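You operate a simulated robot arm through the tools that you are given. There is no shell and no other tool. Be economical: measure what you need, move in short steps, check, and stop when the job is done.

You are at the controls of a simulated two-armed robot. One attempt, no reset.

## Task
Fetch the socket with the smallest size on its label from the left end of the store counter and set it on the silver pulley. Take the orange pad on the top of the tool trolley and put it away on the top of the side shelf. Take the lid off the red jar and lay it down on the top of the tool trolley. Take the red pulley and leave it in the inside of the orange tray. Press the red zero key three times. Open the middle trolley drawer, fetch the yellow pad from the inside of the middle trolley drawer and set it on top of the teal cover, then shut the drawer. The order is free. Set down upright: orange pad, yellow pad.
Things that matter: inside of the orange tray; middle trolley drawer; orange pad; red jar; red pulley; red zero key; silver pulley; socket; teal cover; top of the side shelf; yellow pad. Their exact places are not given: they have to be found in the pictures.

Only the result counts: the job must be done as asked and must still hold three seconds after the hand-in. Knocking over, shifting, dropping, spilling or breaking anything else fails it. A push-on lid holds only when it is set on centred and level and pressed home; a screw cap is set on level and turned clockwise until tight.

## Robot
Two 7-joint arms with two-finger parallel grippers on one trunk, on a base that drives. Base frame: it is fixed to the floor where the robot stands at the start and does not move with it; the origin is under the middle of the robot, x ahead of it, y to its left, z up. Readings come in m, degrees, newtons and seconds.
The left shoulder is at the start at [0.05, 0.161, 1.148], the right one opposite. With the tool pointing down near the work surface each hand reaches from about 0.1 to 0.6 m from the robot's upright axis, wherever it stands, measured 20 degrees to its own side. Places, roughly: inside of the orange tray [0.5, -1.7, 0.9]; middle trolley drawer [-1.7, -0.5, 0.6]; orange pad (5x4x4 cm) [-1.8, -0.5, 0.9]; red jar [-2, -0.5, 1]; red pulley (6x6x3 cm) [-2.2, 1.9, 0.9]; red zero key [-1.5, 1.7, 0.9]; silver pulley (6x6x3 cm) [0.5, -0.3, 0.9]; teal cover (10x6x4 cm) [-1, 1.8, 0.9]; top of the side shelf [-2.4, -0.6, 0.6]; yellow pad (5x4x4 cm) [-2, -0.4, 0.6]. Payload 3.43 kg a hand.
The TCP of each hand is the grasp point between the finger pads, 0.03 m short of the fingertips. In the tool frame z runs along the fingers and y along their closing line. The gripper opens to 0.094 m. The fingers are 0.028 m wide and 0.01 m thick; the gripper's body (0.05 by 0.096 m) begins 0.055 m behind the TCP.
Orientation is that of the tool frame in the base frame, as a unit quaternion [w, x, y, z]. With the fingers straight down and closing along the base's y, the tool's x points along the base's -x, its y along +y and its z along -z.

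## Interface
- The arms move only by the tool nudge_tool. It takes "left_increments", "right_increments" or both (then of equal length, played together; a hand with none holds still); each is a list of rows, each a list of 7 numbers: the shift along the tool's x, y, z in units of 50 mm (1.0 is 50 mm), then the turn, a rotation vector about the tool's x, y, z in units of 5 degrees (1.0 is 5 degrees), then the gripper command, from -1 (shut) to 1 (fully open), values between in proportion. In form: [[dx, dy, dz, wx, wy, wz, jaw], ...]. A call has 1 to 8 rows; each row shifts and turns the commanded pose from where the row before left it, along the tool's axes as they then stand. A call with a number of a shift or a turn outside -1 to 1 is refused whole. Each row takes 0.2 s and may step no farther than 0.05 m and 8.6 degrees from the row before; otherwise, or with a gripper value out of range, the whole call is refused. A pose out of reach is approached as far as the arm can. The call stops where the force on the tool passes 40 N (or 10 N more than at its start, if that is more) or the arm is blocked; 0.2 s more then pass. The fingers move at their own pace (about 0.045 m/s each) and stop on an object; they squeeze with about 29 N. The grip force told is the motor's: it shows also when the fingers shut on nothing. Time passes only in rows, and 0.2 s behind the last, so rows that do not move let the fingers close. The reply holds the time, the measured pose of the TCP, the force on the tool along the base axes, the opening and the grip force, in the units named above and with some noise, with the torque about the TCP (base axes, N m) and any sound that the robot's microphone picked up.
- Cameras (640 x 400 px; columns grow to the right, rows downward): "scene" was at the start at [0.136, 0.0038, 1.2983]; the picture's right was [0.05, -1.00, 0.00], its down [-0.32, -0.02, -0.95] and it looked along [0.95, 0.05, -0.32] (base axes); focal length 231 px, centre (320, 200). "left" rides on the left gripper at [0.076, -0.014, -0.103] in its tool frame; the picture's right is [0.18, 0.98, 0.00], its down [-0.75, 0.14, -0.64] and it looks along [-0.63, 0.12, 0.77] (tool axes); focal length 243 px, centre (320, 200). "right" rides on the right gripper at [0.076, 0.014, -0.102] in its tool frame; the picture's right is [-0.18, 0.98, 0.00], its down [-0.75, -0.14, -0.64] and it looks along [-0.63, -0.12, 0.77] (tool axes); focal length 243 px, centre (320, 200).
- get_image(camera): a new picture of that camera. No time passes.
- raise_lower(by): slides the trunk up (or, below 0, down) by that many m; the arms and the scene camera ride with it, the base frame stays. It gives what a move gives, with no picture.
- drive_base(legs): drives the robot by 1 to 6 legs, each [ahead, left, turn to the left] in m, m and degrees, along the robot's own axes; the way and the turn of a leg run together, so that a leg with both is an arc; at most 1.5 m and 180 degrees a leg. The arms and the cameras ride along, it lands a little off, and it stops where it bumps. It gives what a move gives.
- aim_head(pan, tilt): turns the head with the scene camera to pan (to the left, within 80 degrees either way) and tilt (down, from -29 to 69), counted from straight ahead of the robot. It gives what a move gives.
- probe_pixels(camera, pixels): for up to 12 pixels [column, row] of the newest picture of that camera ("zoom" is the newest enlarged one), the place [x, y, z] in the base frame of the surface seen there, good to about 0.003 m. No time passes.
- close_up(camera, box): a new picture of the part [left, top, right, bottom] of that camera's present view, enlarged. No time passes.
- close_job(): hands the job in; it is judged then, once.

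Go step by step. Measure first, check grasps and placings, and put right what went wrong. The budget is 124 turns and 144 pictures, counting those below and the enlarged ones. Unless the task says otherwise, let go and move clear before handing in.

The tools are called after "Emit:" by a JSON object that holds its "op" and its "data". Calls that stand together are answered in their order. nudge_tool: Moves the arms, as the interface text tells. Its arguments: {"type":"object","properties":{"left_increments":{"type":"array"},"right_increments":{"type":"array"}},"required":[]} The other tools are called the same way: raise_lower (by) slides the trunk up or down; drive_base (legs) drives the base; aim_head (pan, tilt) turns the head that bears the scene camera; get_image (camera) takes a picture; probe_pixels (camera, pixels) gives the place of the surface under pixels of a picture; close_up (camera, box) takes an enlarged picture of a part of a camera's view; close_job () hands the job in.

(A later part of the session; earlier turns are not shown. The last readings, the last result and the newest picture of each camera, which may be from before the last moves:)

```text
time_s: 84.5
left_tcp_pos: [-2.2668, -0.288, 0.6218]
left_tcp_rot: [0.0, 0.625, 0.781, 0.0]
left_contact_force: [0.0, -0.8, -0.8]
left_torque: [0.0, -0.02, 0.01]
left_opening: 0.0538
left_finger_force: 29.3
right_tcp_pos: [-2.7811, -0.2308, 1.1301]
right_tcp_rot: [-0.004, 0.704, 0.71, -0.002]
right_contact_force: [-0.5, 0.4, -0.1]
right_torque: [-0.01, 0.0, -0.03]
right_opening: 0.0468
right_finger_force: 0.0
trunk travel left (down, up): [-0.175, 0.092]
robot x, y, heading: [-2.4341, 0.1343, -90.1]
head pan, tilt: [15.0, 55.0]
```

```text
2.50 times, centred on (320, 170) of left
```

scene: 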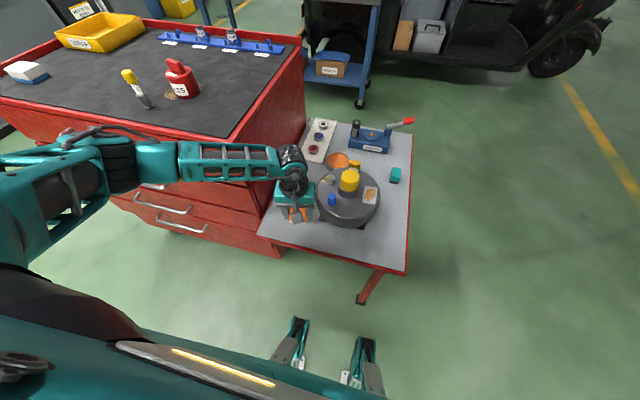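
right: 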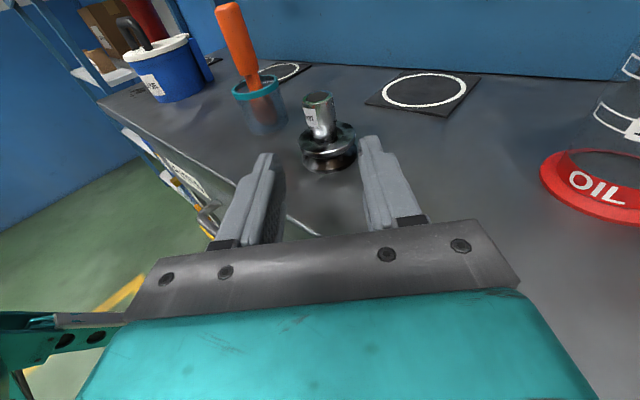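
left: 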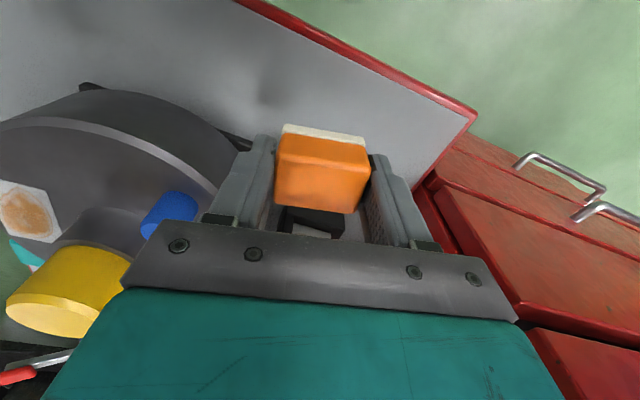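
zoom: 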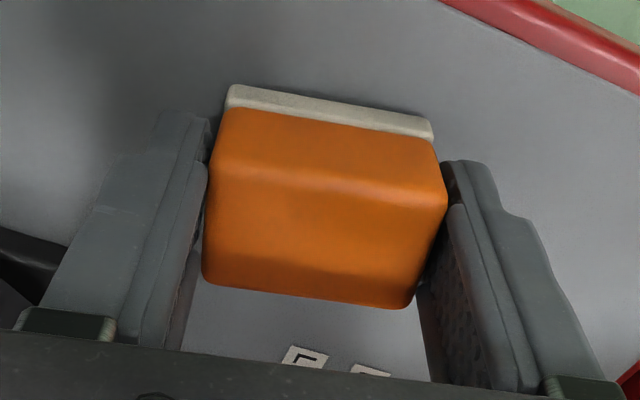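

Nearly down. I'll lower in 1.5 mm steps until it touches, then open and rise.

Emit:
{"op": "nudge_tool", "data": {"left_increments": [[0, 0, 0.03, 0, 0, 0, -1], [0, 0, 0.02, 0, 0, 0, -1]]}}

Emit:
{"op": "nudge_tool", "data": {"left_increments": [[0, 0, 0, 0, 0, 0, 0.5], [0, 0, 0, 0, 0, 0, 0.5], [0, 0, 0, 0, 0, 0, 0.5], [0, 0, -0.6, 0, 0, 0, 0.5], [0, 0, -1, 0, 0, 0, 0.5], [0, 0, -1, 0, 0, 0, 0.5], [0, 0, -1, 0, 0, 0, 0.5], [0, 0, -1, 0, 0, 0, 0.5]]}}

Emit:
{"op": "nudge_tool", "data": {"left_increments": [[0, 0, -1, 0, 0, 0, 0.5], [0, 0, -1, 0, 0, 0, 0.5], [0, 0, -1, 0, 0, 0, 0.5], [0, 0, -1, 0, 0, 0, 0.5], [0, 0, -1, 0, 0, 0, 0.5], [0, 0, -0.6, 0, 0, 0, 0.5]]}}

Emit:
{"op": "get_image", "data": {"camera": "scene"}}

```text
time_s: 85.1
left_tcp_pos: [-2.2661, -0.2877, 0.6213]
left_tcp_rot: [0.0, 0.626, 0.78, 0.0]
left_contact_force: [-0.4, 0.4, 0.2]
left_torque: [0.01, 0.0, -0.01]
left_opening: 0.0534
left_finger_force: 29.3
right_tcp_pos: [-2.781, -0.2313, 1.1304]
right_tcp_rot: [-0.004, 0.705, 0.709, -0.003]
right_contact_force: [-0.3, -0.5, 0.6]
right_torque: [0.0, -0.01, -0.03]
right_opening: 0.047
right_finger_force: 0.1
trunk travel left (down, up): [-0.175, 0.092]
robot x, y, heading: [-2.4293, 0.1313, -90.0]
head pan, tilt: [15.0, 55.0]
```

```text
time_s: 86.9
left_tcp_pos: [-2.2666, -0.2864, 0.8506]
left_tcp_rot: [0.0, 0.626, 0.78, -0.001]
left_contact_force: [1.0, -0.8, 0.5]
left_torque: [0.02, 0.03, 0.02]
left_opening: 0.0704
left_finger_force: 0.1
right_tcp_pos: [-2.7808, -0.2308, 1.1302]
right_tcp_rot: [-0.004, 0.704, 0.71, -0.003]
right_contact_force: [0.0, -0.1, 0.0]
right_torque: [-0.03, 0.0, -0.02]
right_opening: 0.0471
right_finger_force: 0.1
trunk travel left (down, up): [-0.175, 0.092]
robot x, y, heading: [-2.4267, 0.1336, -90.2]
head pan, tilt: [15.0, 55.0]
```

```text
time_s: 88.3
left_tcp_pos: [-2.2655, -0.2871, 1.1293]
left_tcp_rot: [-0.001, 0.627, 0.779, 0.0]
left_contact_force: [0.1, -0.8, 0.5]
left_torque: [0.01, 0.02, -0.02]
left_opening: 0.0705
left_finger_force: 0.0
right_tcp_pos: [-2.7807, -0.2307, 1.1303]
right_tcp_rot: [-0.003, 0.704, 0.71, -0.003]
right_contact_force: [0.2, -0.1, 0.3]
right_torque: [-0.02, 0.02, 0.01]
right_opening: 0.0469
right_finger_force: 0.0
trunk travel left (down, up): [-0.175, 0.092]
robot x, y, heading: [-2.4258, 0.1319, -90.3]
head pan, tilt: [15.0, 55.0]
```

```text
88 pictures are left
```

scene: 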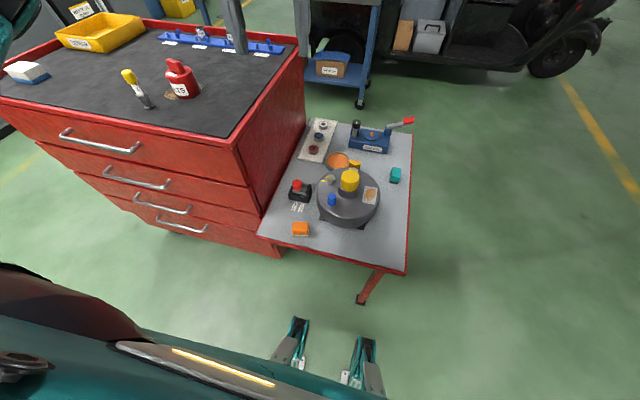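

The orange pad sits on the shelf at (300,229). Now driving back left to about (-1.80,0.06) to face the jar.

Emit:
{"op": "drive_base", "data": {"legs": [[0, 0.62, 0], [0.075, 0, 0]]}}

Emit:
{"op": "aim_head", "data": {"pan": -5, "tilt": 45}}

Emit:
{"op": "get_image", "data": {"camera": "scene"}}

Emit:
{"op": "close_up", "data": {"camera": "scene", "box": [320, 150, 420, 230]}}

Emit:
{"op": "get_image", "data": {"camera": "right"}}

```text
time_s: 92.6
left_tcp_pos: [-1.6545, -0.3605, 1.1304]
left_tcp_rot: [0.0, 0.628, 0.778, -0.001]
left_contact_force: [0.6, -0.3, 0.0]
left_torque: [-0.01, 0.03, -0.01]
left_opening: 0.0704
left_finger_force: 0.1
right_tcp_pos: [-2.1705, -0.3035, 1.1308]
right_tcp_rot: [-0.003, 0.706, 0.708, -0.003]
right_contact_force: [-0.5, -0.1, 0.4]
right_torque: [0.01, 0.0, 0.04]
right_opening: 0.0472
right_finger_force: 0.1
trunk travel left (down, up): [-0.175, 0.092]
robot x, y, heading: [-1.8161, 0.0591, -90.2]
head pan, tilt: [15.0, 55.0]
stopped in leg 2: the robot was blocked; the commanded pose is now the measured one
```

```text
time_s: 93.4
left_tcp_pos: [-1.6548, -0.3613, 1.1296]
left_tcp_rot: [0.001, 0.627, 0.779, 0.0]
left_contact_force: [-0.7, 0.2, -0.4]
left_torque: [0.03, 0.0, 0.03]
left_opening: 0.0703
left_finger_force: 0.0
right_tcp_pos: [-2.1703, -0.3052, 1.1305]
right_tcp_rot: [-0.003, 0.706, 0.708, -0.003]
right_contact_force: [-0.2, -0.3, -0.6]
right_torque: [-0.02, -0.01, -0.01]
right_opening: 0.0471
right_finger_force: 0.1
trunk travel left (down, up): [-0.175, 0.092]
robot x, y, heading: [-1.8212, 0.0574, -90.2]
head pan, tilt: [-5.0, 45.0]
```

```text
87 pictures are left
```

scene: 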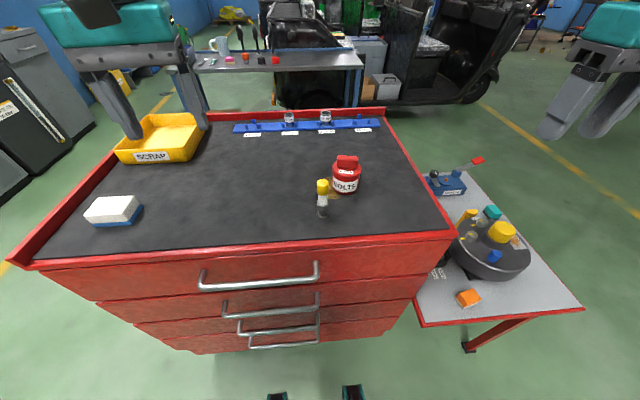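

```text
5.00 times, centred on (370, 190) of scene
```

zoom: 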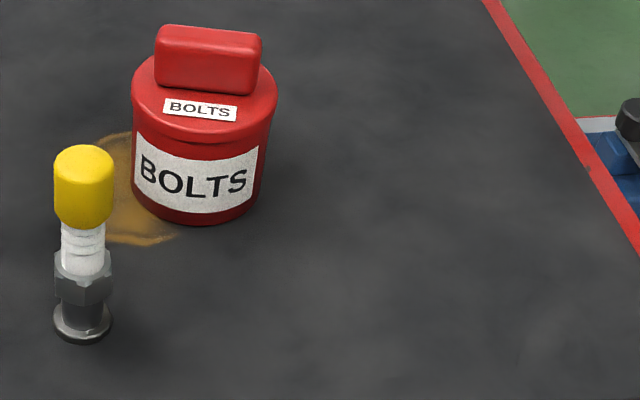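

```text
85 pictures are left
```

right: 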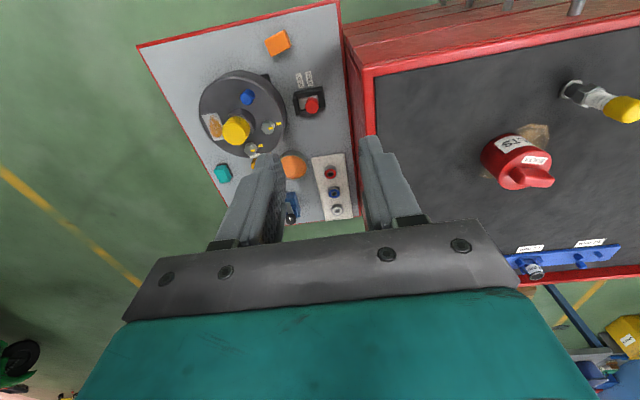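

The base reported a block in the last leg (at y≈0.058). I'll check that the trolley and its things haven't shifted.

Emit:
{"op": "probe_pixels", "data": {"camera": "scene", "pixels": [[260, 283], [270, 310], [277, 329], [284, 345], [200, 262], [400, 242], [340, 160], [353, 160], [346, 165], [276, 396], [353, 390], [430, 180]]}}

Emit:
{"op": "probe_pixels", "data": {"camera": "right", "pixels": [[500, 180], [552, 178], [525, 172], [530, 186], [485, 150], [535, 145], [515, 150], [549, 132]]}}

```text
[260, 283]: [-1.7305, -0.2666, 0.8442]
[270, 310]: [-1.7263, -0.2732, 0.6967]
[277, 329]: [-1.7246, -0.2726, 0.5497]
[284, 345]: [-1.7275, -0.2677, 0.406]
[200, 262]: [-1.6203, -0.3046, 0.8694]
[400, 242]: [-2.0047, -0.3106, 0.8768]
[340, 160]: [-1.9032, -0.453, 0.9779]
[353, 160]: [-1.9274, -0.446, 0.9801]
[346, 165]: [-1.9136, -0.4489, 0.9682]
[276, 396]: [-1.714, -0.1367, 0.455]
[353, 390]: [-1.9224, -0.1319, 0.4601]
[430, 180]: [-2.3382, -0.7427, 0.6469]
```

```text
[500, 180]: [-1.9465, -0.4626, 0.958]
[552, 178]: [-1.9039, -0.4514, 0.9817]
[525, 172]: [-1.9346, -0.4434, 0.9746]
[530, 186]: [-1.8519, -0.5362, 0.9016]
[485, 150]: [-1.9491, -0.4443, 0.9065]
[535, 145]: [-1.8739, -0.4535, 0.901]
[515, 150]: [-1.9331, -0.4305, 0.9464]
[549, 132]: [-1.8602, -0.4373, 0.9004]
```

Everything is where it was; only a light stop. The lid's bar is centred near (-1.917,-0.456), top 0.981. Bringing the right hand above it.

Emit:
{"op": "nudge_tool", "data": {"right_increments": [[-0.431, 0.724, 0, 0, 0, 0, 0.4], [-0.431, 0.724, 0, 0, 0, 0, 0.4], [-0.431, 0.724, 0, 0, 0, 0, 0.4], [-0.431, 0.724, 0, 0, 0, 0, 0.4], [-0.431, 0.724, 0, 0, 0, 0, 0.4], [-0.431, 0.724, 0, 0, 0, 0, 0.4], [-0.431, 0.724, 0, 0, 0, 0, 0.4], [0, 0, 0.8, 0, 0, 0, 0.4]]}}

Emit:
{"op": "get_image", "data": {"camera": "right"}}

Emit:
{"op": "close_up", "data": {"camera": "right", "box": [250, 60, 410, 200]}}

```text
time_s: 95.2
left_tcp_pos: [-1.6548, -0.3633, 1.1294]
left_tcp_rot: [0.0, 0.627, 0.779, 0.001]
left_contact_force: [-0.8, 0.0, 0.0]
left_torque: [-0.01, 0.01, -0.01]
left_opening: 0.0706
left_finger_force: 0.0
right_tcp_pos: [-1.9159, -0.4561, 1.0877]
right_tcp_rot: [-0.004, 0.706, 0.708, -0.002]
right_contact_force: [0.7, 0.6, -0.6]
right_torque: [0.0, -0.01, -0.03]
right_opening: 0.0657
right_finger_force: 0.1
trunk travel left (down, up): [-0.175, 0.092]
robot x, y, heading: [-1.8183, 0.0554, -90.1]
head pan, tilt: [-5.0, 45.0]
```

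```text
84 pictures are left
```

right: 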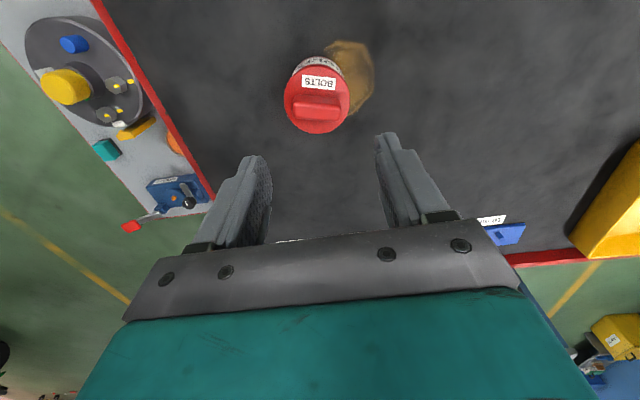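

```text
2.86 times, centred on (330, 130) of right
```

zoom: 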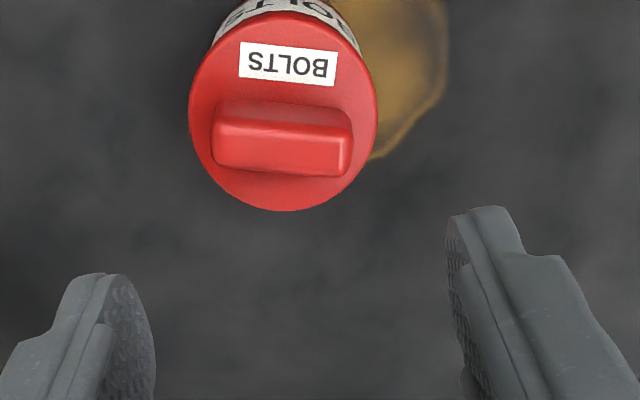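

Bar visible at zoom (282,140), slanted relative to the fingers. Probing its top face.

Emit:
{"op": "probe_pixels", "data": {"camera": "zoom", "pixels": [[222, 130], [345, 143], [222, 160], [340, 168], [282, 145], [282, 105], [282, 172], [285, 195], [195, 110], [372, 110]]}}

```text
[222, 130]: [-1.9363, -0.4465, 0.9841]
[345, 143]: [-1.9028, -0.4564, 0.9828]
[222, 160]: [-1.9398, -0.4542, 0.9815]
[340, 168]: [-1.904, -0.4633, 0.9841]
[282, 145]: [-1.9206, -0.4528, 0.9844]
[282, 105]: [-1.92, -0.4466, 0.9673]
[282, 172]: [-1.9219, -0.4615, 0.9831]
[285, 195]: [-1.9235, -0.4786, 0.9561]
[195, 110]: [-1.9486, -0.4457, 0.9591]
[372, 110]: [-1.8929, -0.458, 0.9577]
```

Bar runs at −16.5°, centred (-1.921,-0.455), top 0.984, lid face 0.958. Turning, lowering to 0.99 and gripping.

Emit:
{"op": "nudge_tool", "data": {"right_increments": [[0.02, -0.1, 0, 0, 0, 0.83, 0.4], [0, 0, 0.3, 0, 0, 0.83, 0.4], [0, 0, 0.5, 0, 0, 0.83, 0.4], [0, 0, 0.6, 0, 0, 0.81, 0.4], [0, 0, 0.55, 0, 0, 0, 0.4], [0, 0, 0, 0, 0, 0, -1], [0, 0, 0, 0, 0, 0, -1], [0, 0, 0, 0, 0, 0, -1]]}}

Emit:
{"op": "close_up", "data": {"camera": "right", "box": [200, 60, 440, 240]}}

```text
time_s: 97.0
left_tcp_pos: [-1.655, -0.3624, 1.1295]
left_tcp_rot: [0.0, 0.627, 0.779, 0.0]
left_contact_force: [0.1, -0.7, 0.6]
left_torque: [-0.01, 0.01, -0.04]
left_opening: 0.0705
left_finger_force: 0.0
right_tcp_pos: [-1.9215, -0.4537, 0.989]
right_tcp_rot: [-0.003, 0.8, 0.6, -0.003]
right_contact_force: [0.4, -0.4, 0.4]
right_torque: [0.03, -0.03, -0.02]
right_opening: 0.0428
right_finger_force: 28.7
trunk travel left (down, up): [-0.175, 0.092]
robot x, y, heading: [-1.8225, 0.0603, -90.2]
head pan, tilt: [-5.0, 45.0]
heard: snap
```

```text
2.22 times, centred on (320, 150) of right
```

zoom: 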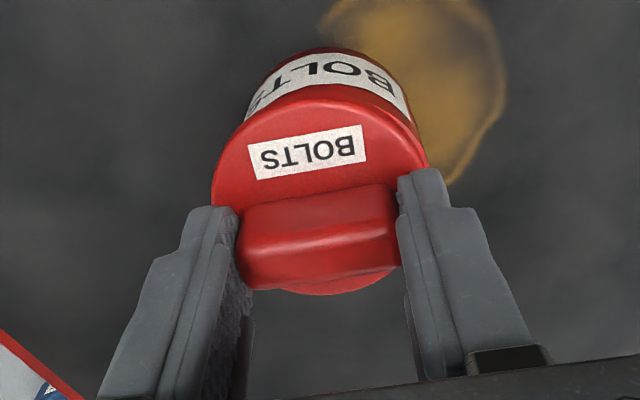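

Gripped (0.043) and a snap was heard; it's a push-on lid. Lifting slowly while watching the force.

Emit:
{"op": "nudge_tool", "data": {"right_increments": [[0, 0, -0.06, 0, 0, 0, -1], [0, 0, -0.06, 0, 0, 0, -1], [0, 0, -0.1, 0, 0, 0, -1], [0, 0, -0.1, 0, 0, 0, -1]]}}

Emit:
{"op": "close_up", "data": {"camera": "scene", "box": [310, 130, 410, 220]}}

```text
time_s: 98.0
left_tcp_pos: [-1.654, -0.3632, 1.1304]
left_tcp_rot: [0.0, 0.627, 0.779, 0.0]
left_contact_force: [0.3, 0.0, -0.5]
left_torque: [0.01, 0.01, -0.02]
left_opening: 0.0706
left_finger_force: 0.1
right_tcp_pos: [-1.9211, -0.4533, 1.0068]
right_tcp_rot: [-0.003, 0.801, 0.599, -0.003]
right_contact_force: [0.6, 0.1, 0.6]
right_torque: [0.0, 0.01, -0.01]
right_opening: 0.0428
right_finger_force: 28.9
trunk travel left (down, up): [-0.175, 0.092]
robot x, y, heading: [-1.8216, 0.0564, -90.2]
head pan, tilt: [-5.0, 45.0]
```

```text
4.44 times, centred on (360, 175) of scene
```

zoom: 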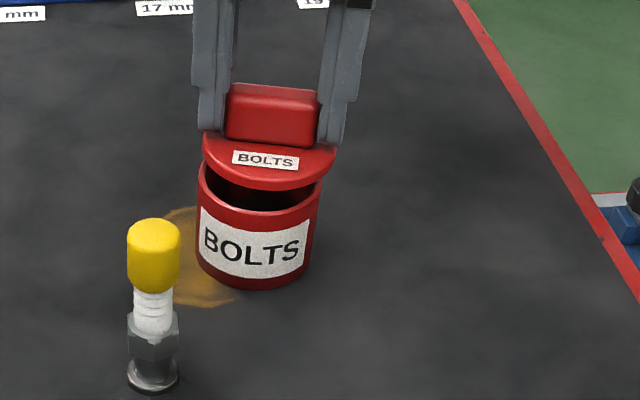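

The lid is off cleanly. Raising, carrying to the free spot near (-1.79,-0.50), and going down most of the way.

Emit:
{"op": "nudge_tool", "data": {"right_increments": [[0, 0, -0.5, 0, 0, 0, -1], [-0.04, 0.695, 0, 0, 0, 0, -1], [-0.04, 0.695, 0, 0, 0, 0, -1], [-0.04, 0.695, 0, 0, 0, 0, -1], [-0.04, 0.695, 0, 0, 0, 0, -1], [0, 0, 0.5, 0, 0, 0, -1], [0, 0, 0.5, 0, 0, 0, -1], [0, 0, 0.4, 0, 0, 0, -1]]}}

Emit:
{"op": "close_up", "data": {"camera": "scene", "box": [260, 120, 380, 220]}}

Emit:
{"op": "close_up", "data": {"camera": "right", "box": [200, 60, 440, 240]}}

```text
time_s: 99.8
left_tcp_pos: [-1.6549, -0.3631, 1.1296]
left_tcp_rot: [0.0, 0.628, 0.779, 0.0]
left_contact_force: [0.7, 0.4, 0.0]
left_torque: [0.0, -0.02, 0.0]
left_opening: 0.0703
left_finger_force: 0.1
right_tcp_pos: [-1.7921, -0.5013, 0.9587]
right_tcp_rot: [-0.004, 0.8, 0.6, -0.002]
right_contact_force: [-0.5, 0.5, -0.2]
right_torque: [0.02, 0.01, 0.01]
right_opening: 0.0428
right_finger_force: 29.1
trunk travel left (down, up): [-0.175, 0.092]
robot x, y, heading: [-1.8218, 0.0567, -90.3]
head pan, tilt: [-5.0, 45.0]
```

```text
4.00 times, centred on (320, 170) of scene
```

zoom: 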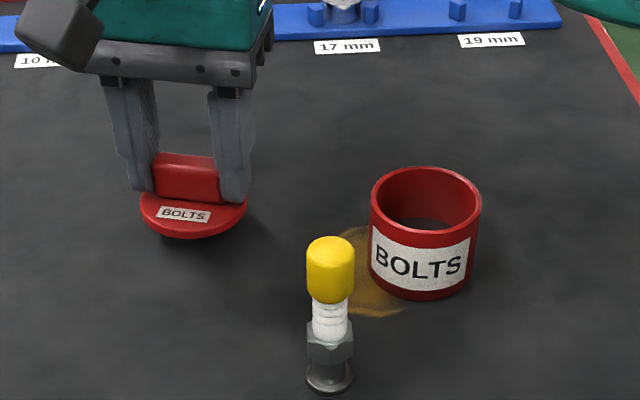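

```text
2.22 times, centred on (320, 150) of right
```

zoom: 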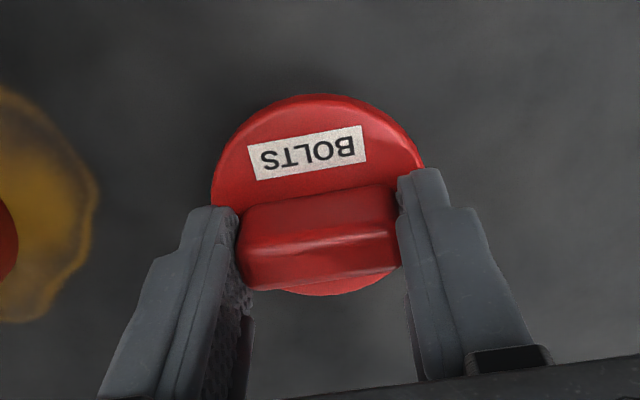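

Almost on the surface. Lowering in small steps until it touches.

Emit:
{"op": "nudge_tool", "data": {"right_increments": [[0, 0, 0.1, 0, 0, 0, -1], [0, 0, 0.08, 0, 0, 0, -1], [0, 0, 0.06, 0, 0, 0, -1]]}}

Emit:
{"op": "close_up", "data": {"camera": "scene", "box": [260, 120, 380, 220]}}

```text
time_s: 100.6
left_tcp_pos: [-1.654, -0.3641, 1.1291]
left_tcp_rot: [0.0, 0.628, 0.778, 0.0]
left_contact_force: [-0.5, 0.7, 0.3]
left_torque: [0.03, 0.0, -0.02]
left_opening: 0.0705
left_finger_force: 0.2
right_tcp_pos: [-1.7911, -0.501, 0.9495]
right_tcp_rot: [-0.003, 0.8, 0.6, -0.003]
right_contact_force: [-0.2, 0.9, -0.9]
right_torque: [0.01, 0.02, 0.0]
right_opening: 0.0428
right_finger_force: 29.2
trunk travel left (down, up): [-0.175, 0.092]
robot x, y, heading: [-1.8216, 0.0571, -90.1]
head pan, tilt: [-5.0, 45.0]
```

```text
4.00 times, centred on (320, 170) of scene
```

zoom: 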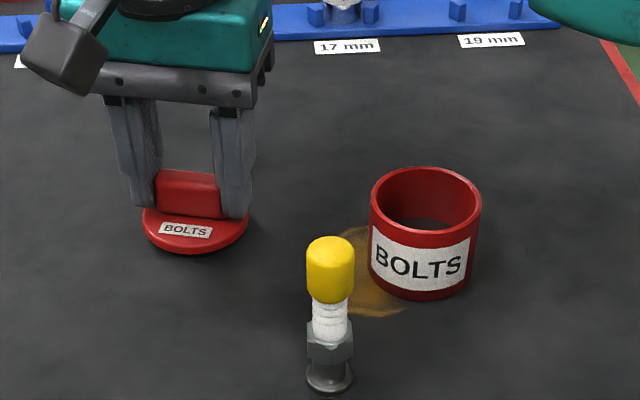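

Emit:
{"op": "nudge_tool", "data": {"right_increments": [[0, 0, 0.06, 0, 0, 0, -1], [0, 0, 0.06, 0, 0, 0, -1], [0, 0, 0.05, 0, 0, 0, -1]]}}

Emit:
{"op": "close_up", "data": {"camera": "scene", "box": [260, 120, 380, 220]}}

```text
time_s: 101.4
left_tcp_pos: [-1.6549, -0.3638, 1.1302]
left_tcp_rot: [-0.001, 0.627, 0.779, 0.0]
left_contact_force: [0.5, -0.3, 0.1]
left_torque: [0.02, 0.06, 0.05]
left_opening: 0.0706
left_finger_force: 0.1
right_tcp_pos: [-1.792, -0.5009, 0.9406]
right_tcp_rot: [-0.002, 0.8, 0.6, -0.003]
right_contact_force: [-0.6, -0.9, 3.0]
right_torque: [-0.01, -0.06, -0.01]
right_opening: 0.0429
right_finger_force: 28.7
trunk travel left (down, up): [-0.175, 0.092]
robot x, y, heading: [-1.8223, 0.0577, -90.0]
head pan, tilt: [-5.0, 45.0]
```

```text
4.00 times, centred on (320, 170) of scene
```

zoom: 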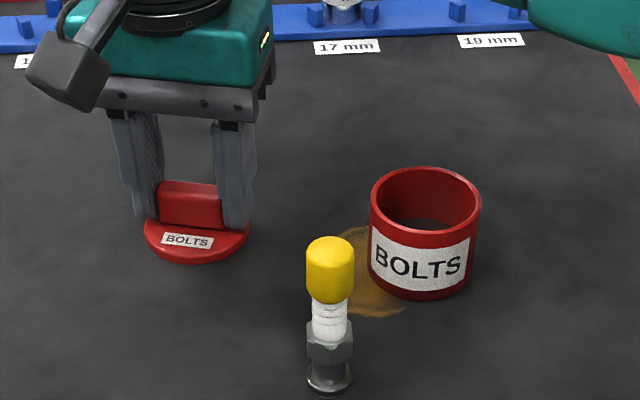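

Contact at 3 N: the lid is on the trolley top. Releasing, rising, then backing the base away for the drawer work.

Emit:
{"op": "nudge_tool", "data": {"right_increments": [[0, 0, 0, 0, 0, 0, 0.4], [0, 0, 0, 0, 0, 0, 0.4], [0, 0, -0.5, 0, 0, 0, 0.4], [0, 0, -1, 0, 0, 0, 0.4], [0, 0, -1, 0, 0, 0, 0.4], [0, 0, -1, 0, 0, 0, 0.4]]}}

Emit:
{"op": "drive_base", "data": {"legs": [[-0.4, 0, 0], [0, -0.08, 0]]}}

Emit:
{"op": "nudge_tool", "data": {"left_increments": [[0, 0, 0, 0, 0, 0.83, 0], [0, 0, 0, 0, 0, 0.83, 0], [0, 0, 0, 0, 0, 0.83, 0], [0, 0, 0, -0.577, -0.577, 0.577, 0], [0, 0, 0, -0.577, -0.577, 0.577, 0], [0, 0, 0, -0.577, -0.577, 0.577, 0], [0, 0, 0, -0.577, -0.577, 0.577, 0], [0, 0, 0, -0.577, -0.577, 0.577, 0]]}}

Emit:
{"op": "nudge_tool", "data": {"left_increments": [[0, 0, 0, -0.577, -0.577, 0.577, 0], [0, 0, 0, -0.577, -0.577, 0.577, 0], [0, 0, 0, -0.577, -0.577, 0.577, 0], [0, 0, 0, -0.577, -0.577, 0.577, 0], [0, 0, 0, -0.577, -0.577, 0.577, 0], [0, 0, 0, -0.577, -0.577, 0.577, 0], [0, 0, 0, -0.577, -0.577, 0.577, 0], [0, 0, 0, -0.577, -0.577, 0.577, 0]]}}

Emit:
{"op": "get_image", "data": {"camera": "scene"}}

```text
time_s: 102.8
left_tcp_pos: [-1.6538, -0.3622, 1.1297]
left_tcp_rot: [-0.001, 0.627, 0.779, -0.001]
left_contact_force: [-0.6, 0.6, 0.2]
left_torque: [0.02, 0.04, 0.01]
left_opening: 0.0705
left_finger_force: 0.0
right_tcp_pos: [-1.7909, -0.5004, 1.1149]
right_tcp_rot: [-0.002, 0.8, 0.601, -0.002]
right_contact_force: [0.5, -0.1, -0.3]
right_torque: [-0.04, -0.06, -0.02]
right_opening: 0.0657
right_finger_force: 0.0
trunk travel left (down, up): [-0.175, 0.092]
robot x, y, heading: [-1.8217, 0.0643, -90.1]
head pan, tilt: [-5.0, 45.0]
```

```text
time_s: 105.9
left_tcp_pos: [-1.732, 0.0329, 1.1295]
left_tcp_rot: [-0.001, 0.627, 0.779, 0.0]
left_contact_force: [0.5, -0.5, 0.8]
left_torque: [-0.02, 0.01, 0.01]
left_opening: 0.0703
left_finger_force: 0.0
right_tcp_pos: [-1.8689, -0.1062, 1.1149]
right_tcp_rot: [-0.003, 0.8, 0.6, -0.002]
right_contact_force: [-0.2, -0.4, -0.6]
right_torque: [0.01, -0.02, -0.01]
right_opening: 0.0659
right_finger_force: 0.0
trunk travel left (down, up): [-0.175, 0.092]
robot x, y, heading: [-1.8968, 0.456, -90.2]
head pan, tilt: [-5.0, 45.0]
```

```text
time_s: 107.7
left_tcp_pos: [-1.7322, 0.0318, 1.1297]
left_tcp_rot: [0.177, 0.779, 0.602, 0.0]
left_contact_force: [-0.1, -0.6, -0.2]
left_torque: [0.0, 0.01, -0.01]
left_opening: 0.0468
left_finger_force: 0.0
right_tcp_pos: [-1.8684, -0.1063, 1.1147]
right_tcp_rot: [-0.002, 0.799, 0.601, -0.003]
right_contact_force: [0.5, -0.8, -0.7]
right_torque: [0.0, 0.0, 0.05]
right_opening: 0.0658
right_finger_force: 0.0
trunk travel left (down, up): [-0.175, 0.092]
robot x, y, heading: [-1.8992, 0.4533, -90.1]
head pan, tilt: [-5.0, 45.0]
```

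```text
time_s: 109.5
left_tcp_pos: [-1.7322, 0.0321, 1.1293]
left_tcp_rot: [0.438, 0.815, 0.378, -0.001]
left_contact_force: [0.4, 0.3, -0.4]
left_torque: [-0.01, -0.01, 0.0]
left_opening: 0.047
left_finger_force: 0.2
right_tcp_pos: [-1.8673, -0.106, 1.1137]
right_tcp_rot: [-0.003, 0.8, 0.6, -0.003]
right_contact_force: [0.1, -0.3, 0.5]
right_torque: [-0.02, -0.03, -0.02]
right_opening: 0.0658
right_finger_force: 0.0
trunk travel left (down, up): [-0.175, 0.092]
robot x, y, heading: [-1.8983, 0.4529, -90.2]
head pan, tilt: [-5.0, 45.0]
```

```text
76 pictures are left
```

scene: 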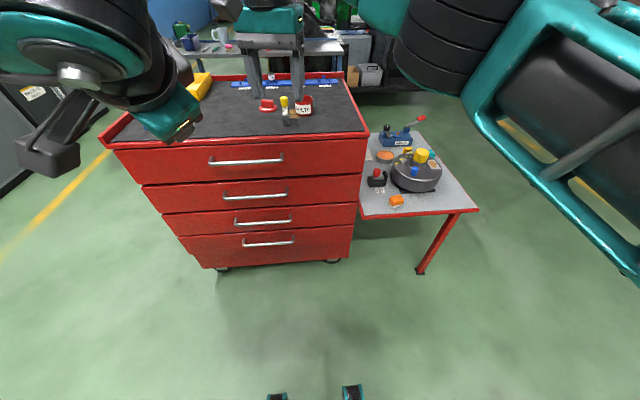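

Rotation is going well. Finishing it (11 more rows).

Emit:
{"op": "nudge_tool", "data": {"left_increments": [[0, 0, 0, -0.577, -0.577, 0.577, 0], [0, 0, 0, -0.577, -0.577, 0.577, 0], [0, 0, 0, -0.577, -0.577, 0.577, 0], [0, 0, 0, -0.577, -0.577, 0.577, 0], [0, 0, 0, -0.577, -0.577, 0.577, 0], [0, 0, 0, -0.577, -0.577, 0.577, 0], [0, 0, 0, -0.577, -0.577, 0.577, 0], [0, 0, 0, -0.577, -0.577, 0.577, 0]]}}

Emit:
{"op": "nudge_tool", "data": {"left_increments": [[0, 0, 0, -0.577, -0.577, 0.577, 0], [0, 0, 0, -0.577, -0.577, 0.577, 0], [0, 0, 0, -0.577, -0.577, 0.577, 0], [0, -1, 0, 0, 0, 0, 0], [0, -1, 0, 0, 0, 0, 0], [0, -1, 0, 0, 0, 0, 0], [0, -1, 0, 0, 0, 0, 0], [0, -1, 0, 0, 0, 0, 0]]}}

Emit:
{"op": "nudge_tool", "data": {"left_increments": [[0, -1, 0, 0, 0, 0, 0], [0, -1, 0, 0, 0, 0, 0], [0, -1, 0, 0, 0, 0, 0], [0, -0.7, 0, 0, 0, 0, 0]]}}

Emit:
{"op": "get_image", "data": {"camera": "scene"}}

Emit:
{"op": "get_image", "data": {"camera": "left"}}

```text
time_s: 111.3
left_tcp_pos: [-1.7411, 0.0156, 1.1315]
left_tcp_rot: [0.647, 0.755, 0.109, 0.0]
left_contact_force: [0.2, 0.0, -0.1]
left_torque: [0.04, 0.0, 0.01]
left_opening: 0.0472
left_finger_force: 0.0
left hand out of reach, approached as far as the arm can: row 6, 7, 8
right_tcp_pos: [-1.8658, -0.106, 1.1148]
right_tcp_rot: [-0.003, 0.8, 0.6, -0.003]
right_contact_force: [-0.4, 0.1, 0.2]
right_torque: [-0.02, -0.05, 0.01]
right_opening: 0.0659
right_finger_force: 0.1
trunk travel left (down, up): [-0.175, 0.092]
robot x, y, heading: [-1.901, 0.4522, -90.0]
head pan, tilt: [-5.0, 45.0]
```

```text
time_s: 113.1
left_tcp_pos: [-1.8506, 0.0261, 0.945]
left_tcp_rot: [0.705, 0.71, 0.003, 0.001]
left_contact_force: [-0.8, -0.2, 0.4]
left_torque: [0.03, 0.02, -0.01]
left_opening: 0.047
left_finger_force: 0.0
left hand out of reach, approached as far as the arm can: row 1, 2, 3, 4, 5, 6, 7, 8
right_tcp_pos: [-1.8677, -0.1058, 1.1149]
right_tcp_rot: [-0.004, 0.8, 0.6, -0.002]
right_contact_force: [0.2, -0.3, -0.2]
right_torque: [-0.01, -0.01, -0.02]
right_opening: 0.0658
right_finger_force: 0.0
trunk travel left (down, up): [-0.175, 0.092]
robot x, y, heading: [-1.901, 0.4491, -90.0]
head pan, tilt: [-5.0, 45.0]
```

```text
time_s: 114.1
left_tcp_pos: [-1.9365, 0.0441, 0.8614]
left_tcp_rot: [0.705, 0.709, 0.004, 0.002]
left_contact_force: [-0.7, -0.4, 0.8]
left_torque: [-0.01, 0.01, -0.03]
left_opening: 0.0469
left_finger_force: 0.0
left hand out of reach, approached as far as the arm can: row 1, 2, 3, 4
right_tcp_pos: [-1.8687, -0.1061, 1.1144]
right_tcp_rot: [-0.004, 0.8, 0.6, -0.003]
right_contact_force: [0.0, -0.5, 0.0]
right_torque: [0.02, 0.03, 0.01]
right_opening: 0.0659
right_finger_force: 0.1
trunk travel left (down, up): [-0.175, 0.092]
robot x, y, heading: [-1.8985, 0.4555, -89.9]
head pan, tilt: [-5.0, 45.0]
```

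```text
75 pictures are left
```

scene: 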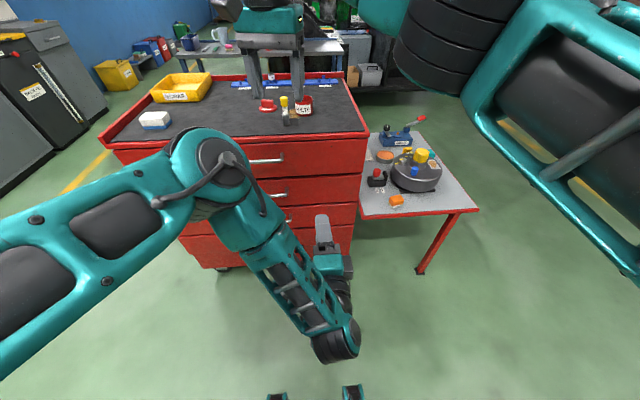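

```text
74 pictures are left
```

left: 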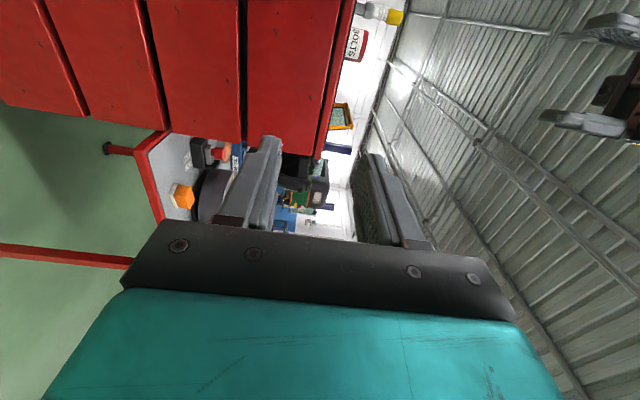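

The forward-pointing left hand is too close to the body and strays off its target. I'll back up 0.3 m and stretch the hand forward to give the arm room.

Emit:
{"op": "drive_base", "data": {"legs": [[-0.3, 0, 0]]}}

Emit:
{"op": "nudge_tool", "data": {"left_increments": [[0, 0, 1, 0, 0, 0, 0], [0, 0, 1, 0, 0, 0, 0], [0, 0, 1, 0, 0, 0, 0], [0, 0, 1, 0, 0, 0, 0], [0, 0, 1, 0, 0, 0, 0]]}}

Emit:
{"op": "get_image", "data": {"camera": "scene"}}

```text
time_s: 116.2
left_tcp_pos: [-1.9349, 0.3458, 0.8625]
left_tcp_rot: [0.705, 0.71, 0.004, 0.002]
left_contact_force: [1.0, 0.3, -0.2]
left_torque: [0.01, -0.03, 0.0]
left_opening: 0.0469
left_finger_force: 0.0
right_tcp_pos: [-1.8662, 0.1957, 1.1142]
right_tcp_rot: [-0.003, 0.799, 0.601, -0.003]
right_contact_force: [-0.1, 0.6, 0.6]
right_torque: [0.02, 0.01, 0.04]
right_opening: 0.0658
right_finger_force: 0.2
trunk travel left (down, up): [-0.175, 0.092]
robot x, y, heading: [-1.8973, 0.7566, -90.0]
head pan, tilt: [-5.0, 45.0]
```

```text
time_s: 117.4
left_tcp_pos: [-1.9647, 0.1098, 0.9066]
left_tcp_rot: [0.701, 0.713, 0.005, 0.004]
left_contact_force: [-0.1, 0.3, 0.0]
left_torque: [0.02, 0.02, -0.03]
left_opening: 0.047
left_finger_force: 0.1
left hand out of reach, approached as far as the arm can: row 1, 2, 3, 4, 5
right_tcp_pos: [-1.8668, 0.1956, 1.1144]
right_tcp_rot: [-0.004, 0.799, 0.601, -0.002]
right_contact_force: [-0.1, 0.4, 1.1]
right_torque: [0.0, 0.0, 0.01]
right_opening: 0.0658
right_finger_force: 0.1
trunk travel left (down, up): [-0.175, 0.092]
robot x, y, heading: [-1.9007, 0.7557, -89.9]
head pan, tilt: [-5.0, 45.0]
```

```text
73 pictures are left
```

scene: 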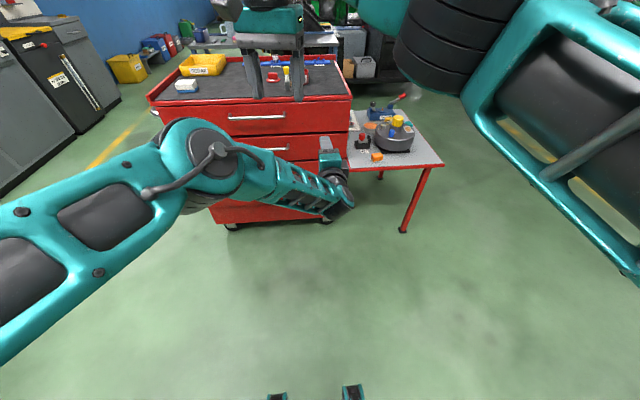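

The wrist seems to be at a joint limit with this roll. I'll roll the hand about its own axis the other way and see whether the arm frees up.

Emit:
{"op": "nudge_tool", "data": {"left_increments": [[0, 0, 0, 0, 0, -1, 0], [0, 0, 0, 0, 0, -1, 0], [0, 0, 0, 0, 0, -1, 0], [0, 0, 0, 0, 0, -1, 0], [0, 0, 0, 0, 0, -1, 0], [0, 0, 0, 0, 0, -1, 0], [0, 0, 0, 0, 0, -1, 0], [0, 0, 0, 0, 0, -1, 0]]}}

Emit:
{"op": "nudge_tool", "data": {"left_increments": [[0, 0, 0, 0, 0, -1, 0], [0, 0, 0, 0, 0, -1, 0], [0, 0, 0, 0, 0, -1, 0], [0, 0, 0, 0, 0, -1, 0], [0, 0, 0, 0, 0, -1, 0], [0, 0, 0, 0, 0, -1, 0], [0, 0, 0, 0, 0, -1, 0], [0, 0, 0, 0, 0, -1, 0]]}}

Emit:
{"op": "nudge_tool", "data": {"left_increments": [[0, 0, 0, 0, 0, -1, 0], [0, 0, 0, 0, 0, -1, 0], [0, 0, 0, 0, 0, -1, 0], [0, 0, 0, 0, 0, -1, 0], [0, 0, 0, 0, 0, -1, 0], [0, 0, 0, 0, 0, -1, 0], [0, 0, 0, 0, 0, -1, 0], [0, 0, 0, 0, 0, -1, 0]]}}

Emit:
{"op": "get_image", "data": {"camera": "scene"}}

```text
time_s: 119.2
left_tcp_pos: [-1.9645, 0.1105, 0.9074]
left_tcp_rot: [0.661, 0.667, 0.25, -0.237]
left_contact_force: [-0.2, 0.0, 0.7]
left_torque: [-0.01, -0.01, 0.0]
left_opening: 0.0469
left_finger_force: 0.0
right_tcp_pos: [-1.8665, 0.1959, 1.1149]
right_tcp_rot: [-0.004, 0.799, 0.602, -0.003]
right_contact_force: [-0.5, -0.1, -0.6]
right_torque: [-0.03, -0.01, 0.01]
right_opening: 0.0659
right_finger_force: 0.0
trunk travel left (down, up): [-0.175, 0.092]
robot x, y, heading: [-1.8986, 0.7562, -90.1]
head pan, tilt: [-5.0, 45.0]
```

```text
time_s: 121.0
left_tcp_pos: [-1.9659, 0.1108, 0.9089]
left_tcp_rot: [0.54, 0.541, 0.463, -0.449]
left_contact_force: [-1.0, -0.5, 0.0]
left_torque: [-0.02, -0.03, 0.02]
left_opening: 0.0468
left_finger_force: 0.0
right_tcp_pos: [-1.8668, 0.1956, 1.1143]
right_tcp_rot: [-0.003, 0.799, 0.601, -0.002]
right_contact_force: [0.9, 0.6, 0.4]
right_torque: [0.0, 0.02, 0.01]
right_opening: 0.0659
right_finger_force: 0.1
trunk travel left (down, up): [-0.175, 0.092]
robot x, y, heading: [-1.9008, 0.7561, -90.1]
head pan, tilt: [-5.0, 45.0]
```

```text
time_s: 122.8
left_tcp_pos: [-1.9653, 0.112, 0.9071]
left_tcp_rot: [0.354, 0.35, 0.62, -0.606]
left_contact_force: [0.4, -0.1, -0.6]
left_torque: [0.0, 0.0, -0.01]
left_opening: 0.0472
left_finger_force: 0.1
right_tcp_pos: [-1.8663, 0.1965, 1.1156]
right_tcp_rot: [-0.003, 0.799, 0.601, -0.003]
right_contact_force: [-0.4, 0.6, -0.1]
right_torque: [-0.03, 0.03, -0.01]
right_opening: 0.0659
right_finger_force: 0.1
trunk travel left (down, up): [-0.175, 0.092]
robot x, y, heading: [-1.9017, 0.7564, -90.0]
head pan, tilt: [-5.0, 45.0]
```

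```text
72 pictures are left
```

scene: 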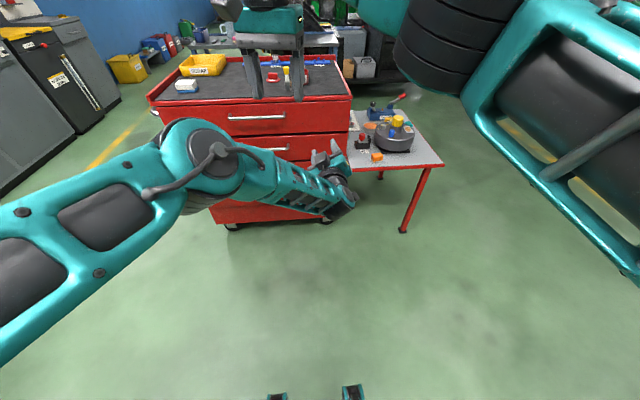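

The roll is free; I'll complete it to 180° and then try moving left and down.

Emit:
{"op": "nudge_tool", "data": {"left_increments": [[0, 0, 0, 0, 0, -1, 0], [0, 0, 0, 0, 0, -1, 0], [0, 0, 0, 0, 0, -1, 0], [0, 0, 0, 0, 0, -1, 0], [0, 0, 0, 0, 0, -1, 0], [0, 0, 0, 0, 0, -1, 0], [0, 0, 0, 0, 0, -1, 0], [0, 0, 0, 0, 0, -1, 0]]}}

Emit:
{"op": "nudge_tool", "data": {"left_increments": [[0, 0, 0, 0, 0, -1, 0], [0, 0, 0, 0, 0, -1, 0], [0, 0, 0, 0, 0, -1, 0], [0, 0, 0, 0, 0, -1, 0], [0, 0.5, 0, 0, 0, 0, 0], [0, 0.5, 0, 0, 0, 0, 0]]}}

Emit:
{"op": "nudge_tool", "data": {"left_increments": [[-0.5, 0, 0, 0, 0, 0, 0], [-0.5, 0, 0, 0, 0, 0, 0], [-0.5, 0, 0, 0, 0, 0, 0], [-0.5, 0, 0, 0, 0, 0, 0]]}}

```text
time_s: 124.6
left_tcp_pos: [-1.9647, 0.1113, 0.9087]
left_tcp_rot: [0.125, 0.117, 0.703, -0.691]
left_contact_force: [0.7, 0.3, -0.6]
left_torque: [0.04, -0.01, 0.0]
left_opening: 0.047
left_finger_force: 0.1
right_tcp_pos: [-1.8675, 0.1953, 1.1146]
right_tcp_rot: [-0.004, 0.799, 0.601, -0.002]
right_contact_force: [0.6, 0.4, -1.0]
right_torque: [0.0, -0.01, 0.01]
right_opening: 0.0656
right_finger_force: 0.1
trunk travel left (down, up): [-0.175, 0.092]
robot x, y, heading: [-1.8986, 0.7542, -89.9]
head pan, tilt: [-5.0, 45.0]
```

```text
time_s: 126.0
left_tcp_pos: [-1.9807, 0.1203, 0.8921]
left_tcp_rot: [0.006, -0.008, 0.714, -0.701]
left_contact_force: [0.2, 0.6, 0.3]
left_torque: [-0.01, 0.02, -0.04]
left_opening: 0.0469
left_finger_force: 0.0
left hand out of reach, approached as far as the arm can: row 5, 6
right_tcp_pos: [-1.8673, 0.1951, 1.1137]
right_tcp_rot: [-0.004, 0.799, 0.601, -0.003]
right_contact_force: [0.9, 0.7, -0.2]
right_torque: [-0.02, -0.02, -0.03]
right_opening: 0.0656
right_finger_force: 0.2
trunk travel left (down, up): [-0.175, 0.092]
robot x, y, heading: [-1.8976, 0.7507, -89.8]
head pan, tilt: [-5.0, 45.0]
```

```text
time_s: 127.0
left_tcp_pos: [-1.9185, 0.1336, 0.9362]
left_tcp_rot: [0.005, -0.008, 0.712, -0.702]
left_contact_force: [-0.3, -0.2, -0.8]
left_torque: [0.0, -0.02, 0.01]
left_opening: 0.0469
left_finger_force: 0.1
left hand out of reach, approached as far as the arm can: row 1, 2, 3, 4
right_tcp_pos: [-1.8663, 0.195, 1.1151]
right_tcp_rot: [-0.003, 0.799, 0.601, -0.003]
right_contact_force: [0.1, -0.2, -0.7]
right_torque: [-0.02, -0.01, 0.01]
right_opening: 0.0657
right_finger_force: 0.1
trunk travel left (down, up): [-0.175, 0.092]
robot x, y, heading: [-1.8942, 0.7547, -89.9]
head pan, tilt: [-5.0, 45.0]
```

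Going left makes it rise, so the limit is wrist pitch at low height. I'll lower the trunk 0.17 m, lift the right hand, and try a small downward tilt of the left hand.

Emit:
{"op": "raise_lower", "data": {"by": -0.17}}

Emit:
{"op": "nudge_tool", "data": {"right_increments": [[0, 0, -1, 0, 0, 0, 0], [0, 0, -1, 0, 0, 0, 0], [0, 0, -1, 0, 0, 0, 0]], "left_increments": [[-0.5, 0, 0, -1, 0, 0, 0], [-0.5, 0, 0, -1, 0, 0, 0], [-0.5, 0, 0, -1, 0, 0, 0]]}}

Emit:
{"op": "nudge_tool", "data": {"left_increments": [[-0.5, 0, 0, 0, 0, 0, 0], [-0.5, 0, 0, 0, 0, 0, 0], [-0.5, 0, 0, 0, 0, 0, 0]]}}

Emit:
{"op": "get_image", "data": {"camera": "scene"}}

```text
time_s: 128.9
left_tcp_pos: [-1.9198, 0.1354, 0.7665]
left_tcp_rot: [0.005, -0.007, 0.712, -0.702]
left_contact_force: [-0.9, -0.1, 0.4]
left_torque: [-0.02, 0.01, 0.03]
left_opening: 0.047
left_finger_force: 0.0
right_tcp_pos: [-1.8674, 0.1956, 0.9443]
right_tcp_rot: [-0.003, 0.799, 0.601, -0.003]
right_contact_force: [-0.3, 0.1, 0.9]
right_torque: [0.01, 0.0, -0.03]
right_opening: 0.066
right_finger_force: 0.0
trunk travel left (down, up): [-0.005, 0.262]
robot x, y, heading: [-1.8972, 0.7537, -90.0]
head pan, tilt: [-5.0, 45.0]
```

```text
time_s: 129.7
left_tcp_pos: [-1.843, 0.1351, 0.7672]
left_tcp_rot: [0.003, -0.008, 0.799, -0.602]
left_contact_force: [0.1, -0.2, 0.4]
left_torque: [0.01, 0.02, 0.0]
left_opening: 0.047
left_finger_force: 0.1
right_tcp_pos: [-1.8856, 0.2293, 1.0584]
right_tcp_rot: [-0.002, 0.799, 0.601, -0.003]
right_contact_force: [0.1, -0.8, -0.4]
right_torque: [0.01, -0.02, 0.01]
right_opening: 0.047
right_finger_force: 0.1
right hand out of reach, approached as far as the arm can: row 1, 2, 3
trunk travel left (down, up): [-0.005, 0.262]
robot x, y, heading: [-1.9013, 0.7549, -89.9]
head pan, tilt: [-5.0, 45.0]
```

```text
time_s: 130.5
left_tcp_pos: [-1.7948, 0.135, 0.783]
left_tcp_rot: [0.008, -0.011, 0.8, -0.6]
left_contact_force: [-0.9, 0.1, -0.4]
left_torque: [-0.03, 0.02, 0.0]
left_opening: 0.0468
left_finger_force: 0.1
left hand out of reach, approached as far as the arm can: row 2, 3
right_tcp_pos: [-1.8848, 0.2299, 1.0596]
right_tcp_rot: [-0.002, 0.8, 0.601, -0.003]
right_contact_force: [-1.4, -0.3, 0.4]
right_torque: [-0.02, 0.01, -0.01]
right_opening: 0.0471
right_finger_force: 0.1
trunk travel left (down, up): [-0.005, 0.262]
robot x, y, heading: [-1.8958, 0.7528, -90.1]
head pan, tilt: [-5.0, 45.0]
```

```text
71 pictures are left
```

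scene: 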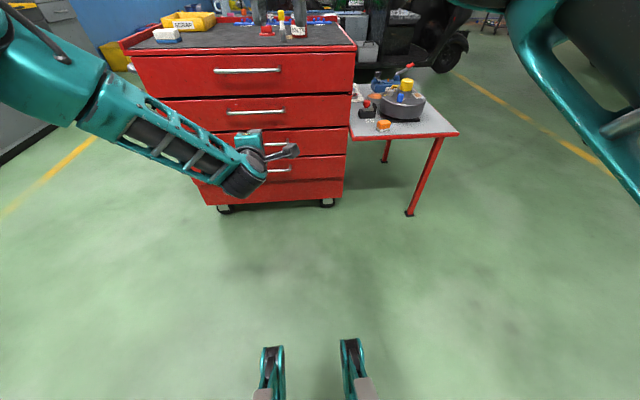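

Better: at 16° down-tilt the hand reached (-1.795, 0.135, 0.783). I'll tilt 15° more and go down to z≈0.70.

Emit:
{"op": "nudge_tool", "data": {"left_increments": [[0, 0.3, 0, -1, 0, 0, 0.2], [0, 0.4, 0, -1, 0, 0, 0.2], [0, 0.5, 0, -1, 0, 0, 0.2], [0, 0.5, 0, -1, 0, 0, 0.2]]}}

Emit:
{"op": "get_image", "data": {"camera": "left"}}

```text
time_s: 131.5
left_tcp_pos: [-1.7968, 0.1693, 0.706]
left_tcp_rot: [0.002, -0.008, 0.891, -0.455]
left_contact_force: [0.2, -0.3, 0.6]
left_torque: [0.0, 0.0, 0.02]
left_opening: 0.0564
left_finger_force: 0.0
right_tcp_pos: [-1.8836, 0.2294, 1.0596]
right_tcp_rot: [-0.004, 0.799, 0.601, -0.003]
right_contact_force: [0.6, 0.2, 0.4]
right_torque: [0.03, 0.0, 0.02]
right_opening: 0.047
right_finger_force: 0.0
trunk travel left (down, up): [-0.005, 0.262]
robot x, y, heading: [-1.8978, 0.7576, -89.8]
head pan, tilt: [-5.0, 45.0]
```

```text
70 pictures are left
```

left: 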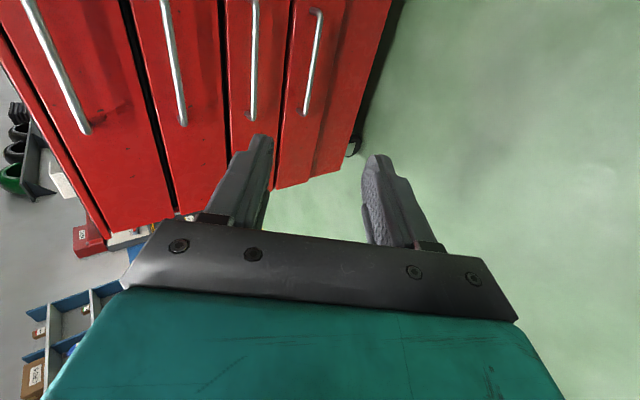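

The hand now points 36° down with closing across the bar. I'll raise slightly and drive up toward the second handle, to approach it along the finger line.

Emit:
{"op": "nudge_tool", "data": {"left_increments": [[0, -0.65, -0.47, 0, 0, 0, -0.25]]}}

Emit:
{"op": "drive_base", "data": {"legs": [[0, 0.062, 0], [0.33, 0, 0]]}}

Emit:
{"op": "get_image", "data": {"camera": "left"}}

Emit:
{"op": "get_image", "data": {"camera": "scene"}}

```text
time_s: 131.9
left_tcp_pos: [-1.795, 0.1704, 0.7444]
left_tcp_rot: [0.004, -0.008, 0.89, -0.455]
left_contact_force: [-0.2, 1.0, -0.2]
left_torque: [0.0, 0.01, 0.02]
left_opening: 0.0353
left_finger_force: 0.0
right_tcp_pos: [-1.8851, 0.2292, 1.0594]
right_tcp_rot: [-0.003, 0.799, 0.601, -0.003]
right_contact_force: [-0.5, 0.2, 0.5]
right_torque: [0.02, 0.0, -0.01]
right_opening: 0.0473
right_finger_force: 0.0
trunk travel left (down, up): [-0.005, 0.262]
robot x, y, heading: [-1.8968, 0.7567, -90.0]
head pan, tilt: [-5.0, 45.0]
```

```text
time_s: 134.7
left_tcp_pos: [-1.7314, -0.1581, 0.746]
left_tcp_rot: [0.002, -0.008, 0.89, -0.455]
left_contact_force: [0.2, -0.1, -0.1]
left_torque: [0.01, 0.03, 0.0]
left_opening: 0.0354
left_finger_force: 0.1
right_tcp_pos: [-1.8224, -0.099, 1.0598]
right_tcp_rot: [-0.003, 0.799, 0.602, -0.004]
right_contact_force: [0.3, 0.0, 0.1]
right_torque: [0.01, 0.02, 0.02]
right_opening: 0.047
right_finger_force: 0.0
trunk travel left (down, up): [-0.005, 0.262]
robot x, y, heading: [-1.8338, 0.4262, -90.1]
head pan, tilt: [-5.0, 45.0]
```

```text
69 pictures are left
```

left: 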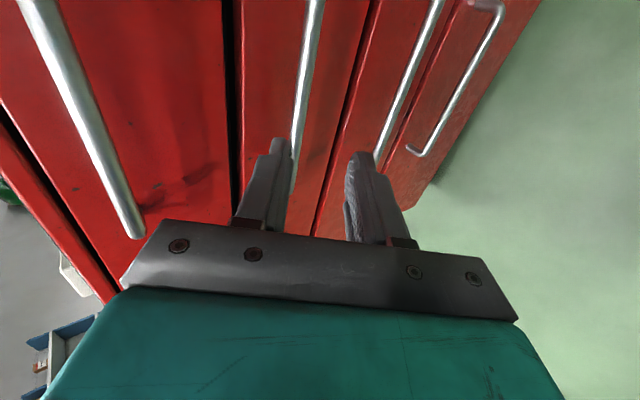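

```text
68 pictures are left
```

scene: 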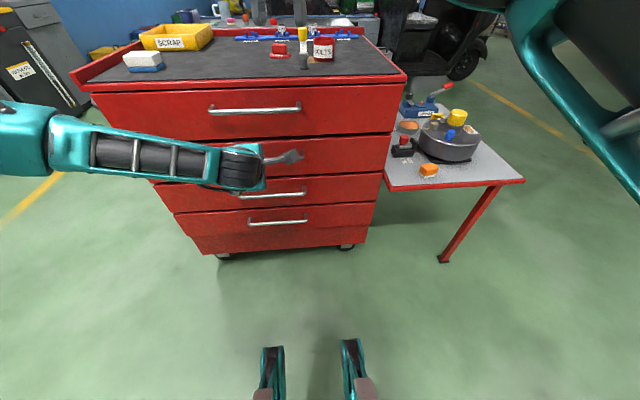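

Handle 2 is the bar at (305,80) in the left view. Probing the bar's line.

Emit:
{"op": "probe_pixels", "data": {"camera": "left", "pixels": [[308, 60], [303, 90], [298, 120], [312, 30], [330, 100], [275, 150], [240, 100]]}}

Emit:
{"op": "probe_pixels", "data": {"camera": "scene", "pixels": [[300, 162], [250, 112], [270, 194], [294, 157]]}}

```text
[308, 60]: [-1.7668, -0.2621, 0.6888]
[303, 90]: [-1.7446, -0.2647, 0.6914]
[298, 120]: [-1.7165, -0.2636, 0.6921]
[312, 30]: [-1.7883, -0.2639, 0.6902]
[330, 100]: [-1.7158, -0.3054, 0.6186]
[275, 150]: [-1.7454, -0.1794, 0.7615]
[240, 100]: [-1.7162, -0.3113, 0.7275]
```

```text
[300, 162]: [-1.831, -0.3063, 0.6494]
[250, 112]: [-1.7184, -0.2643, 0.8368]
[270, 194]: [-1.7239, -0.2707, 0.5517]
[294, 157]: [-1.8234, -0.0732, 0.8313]
```

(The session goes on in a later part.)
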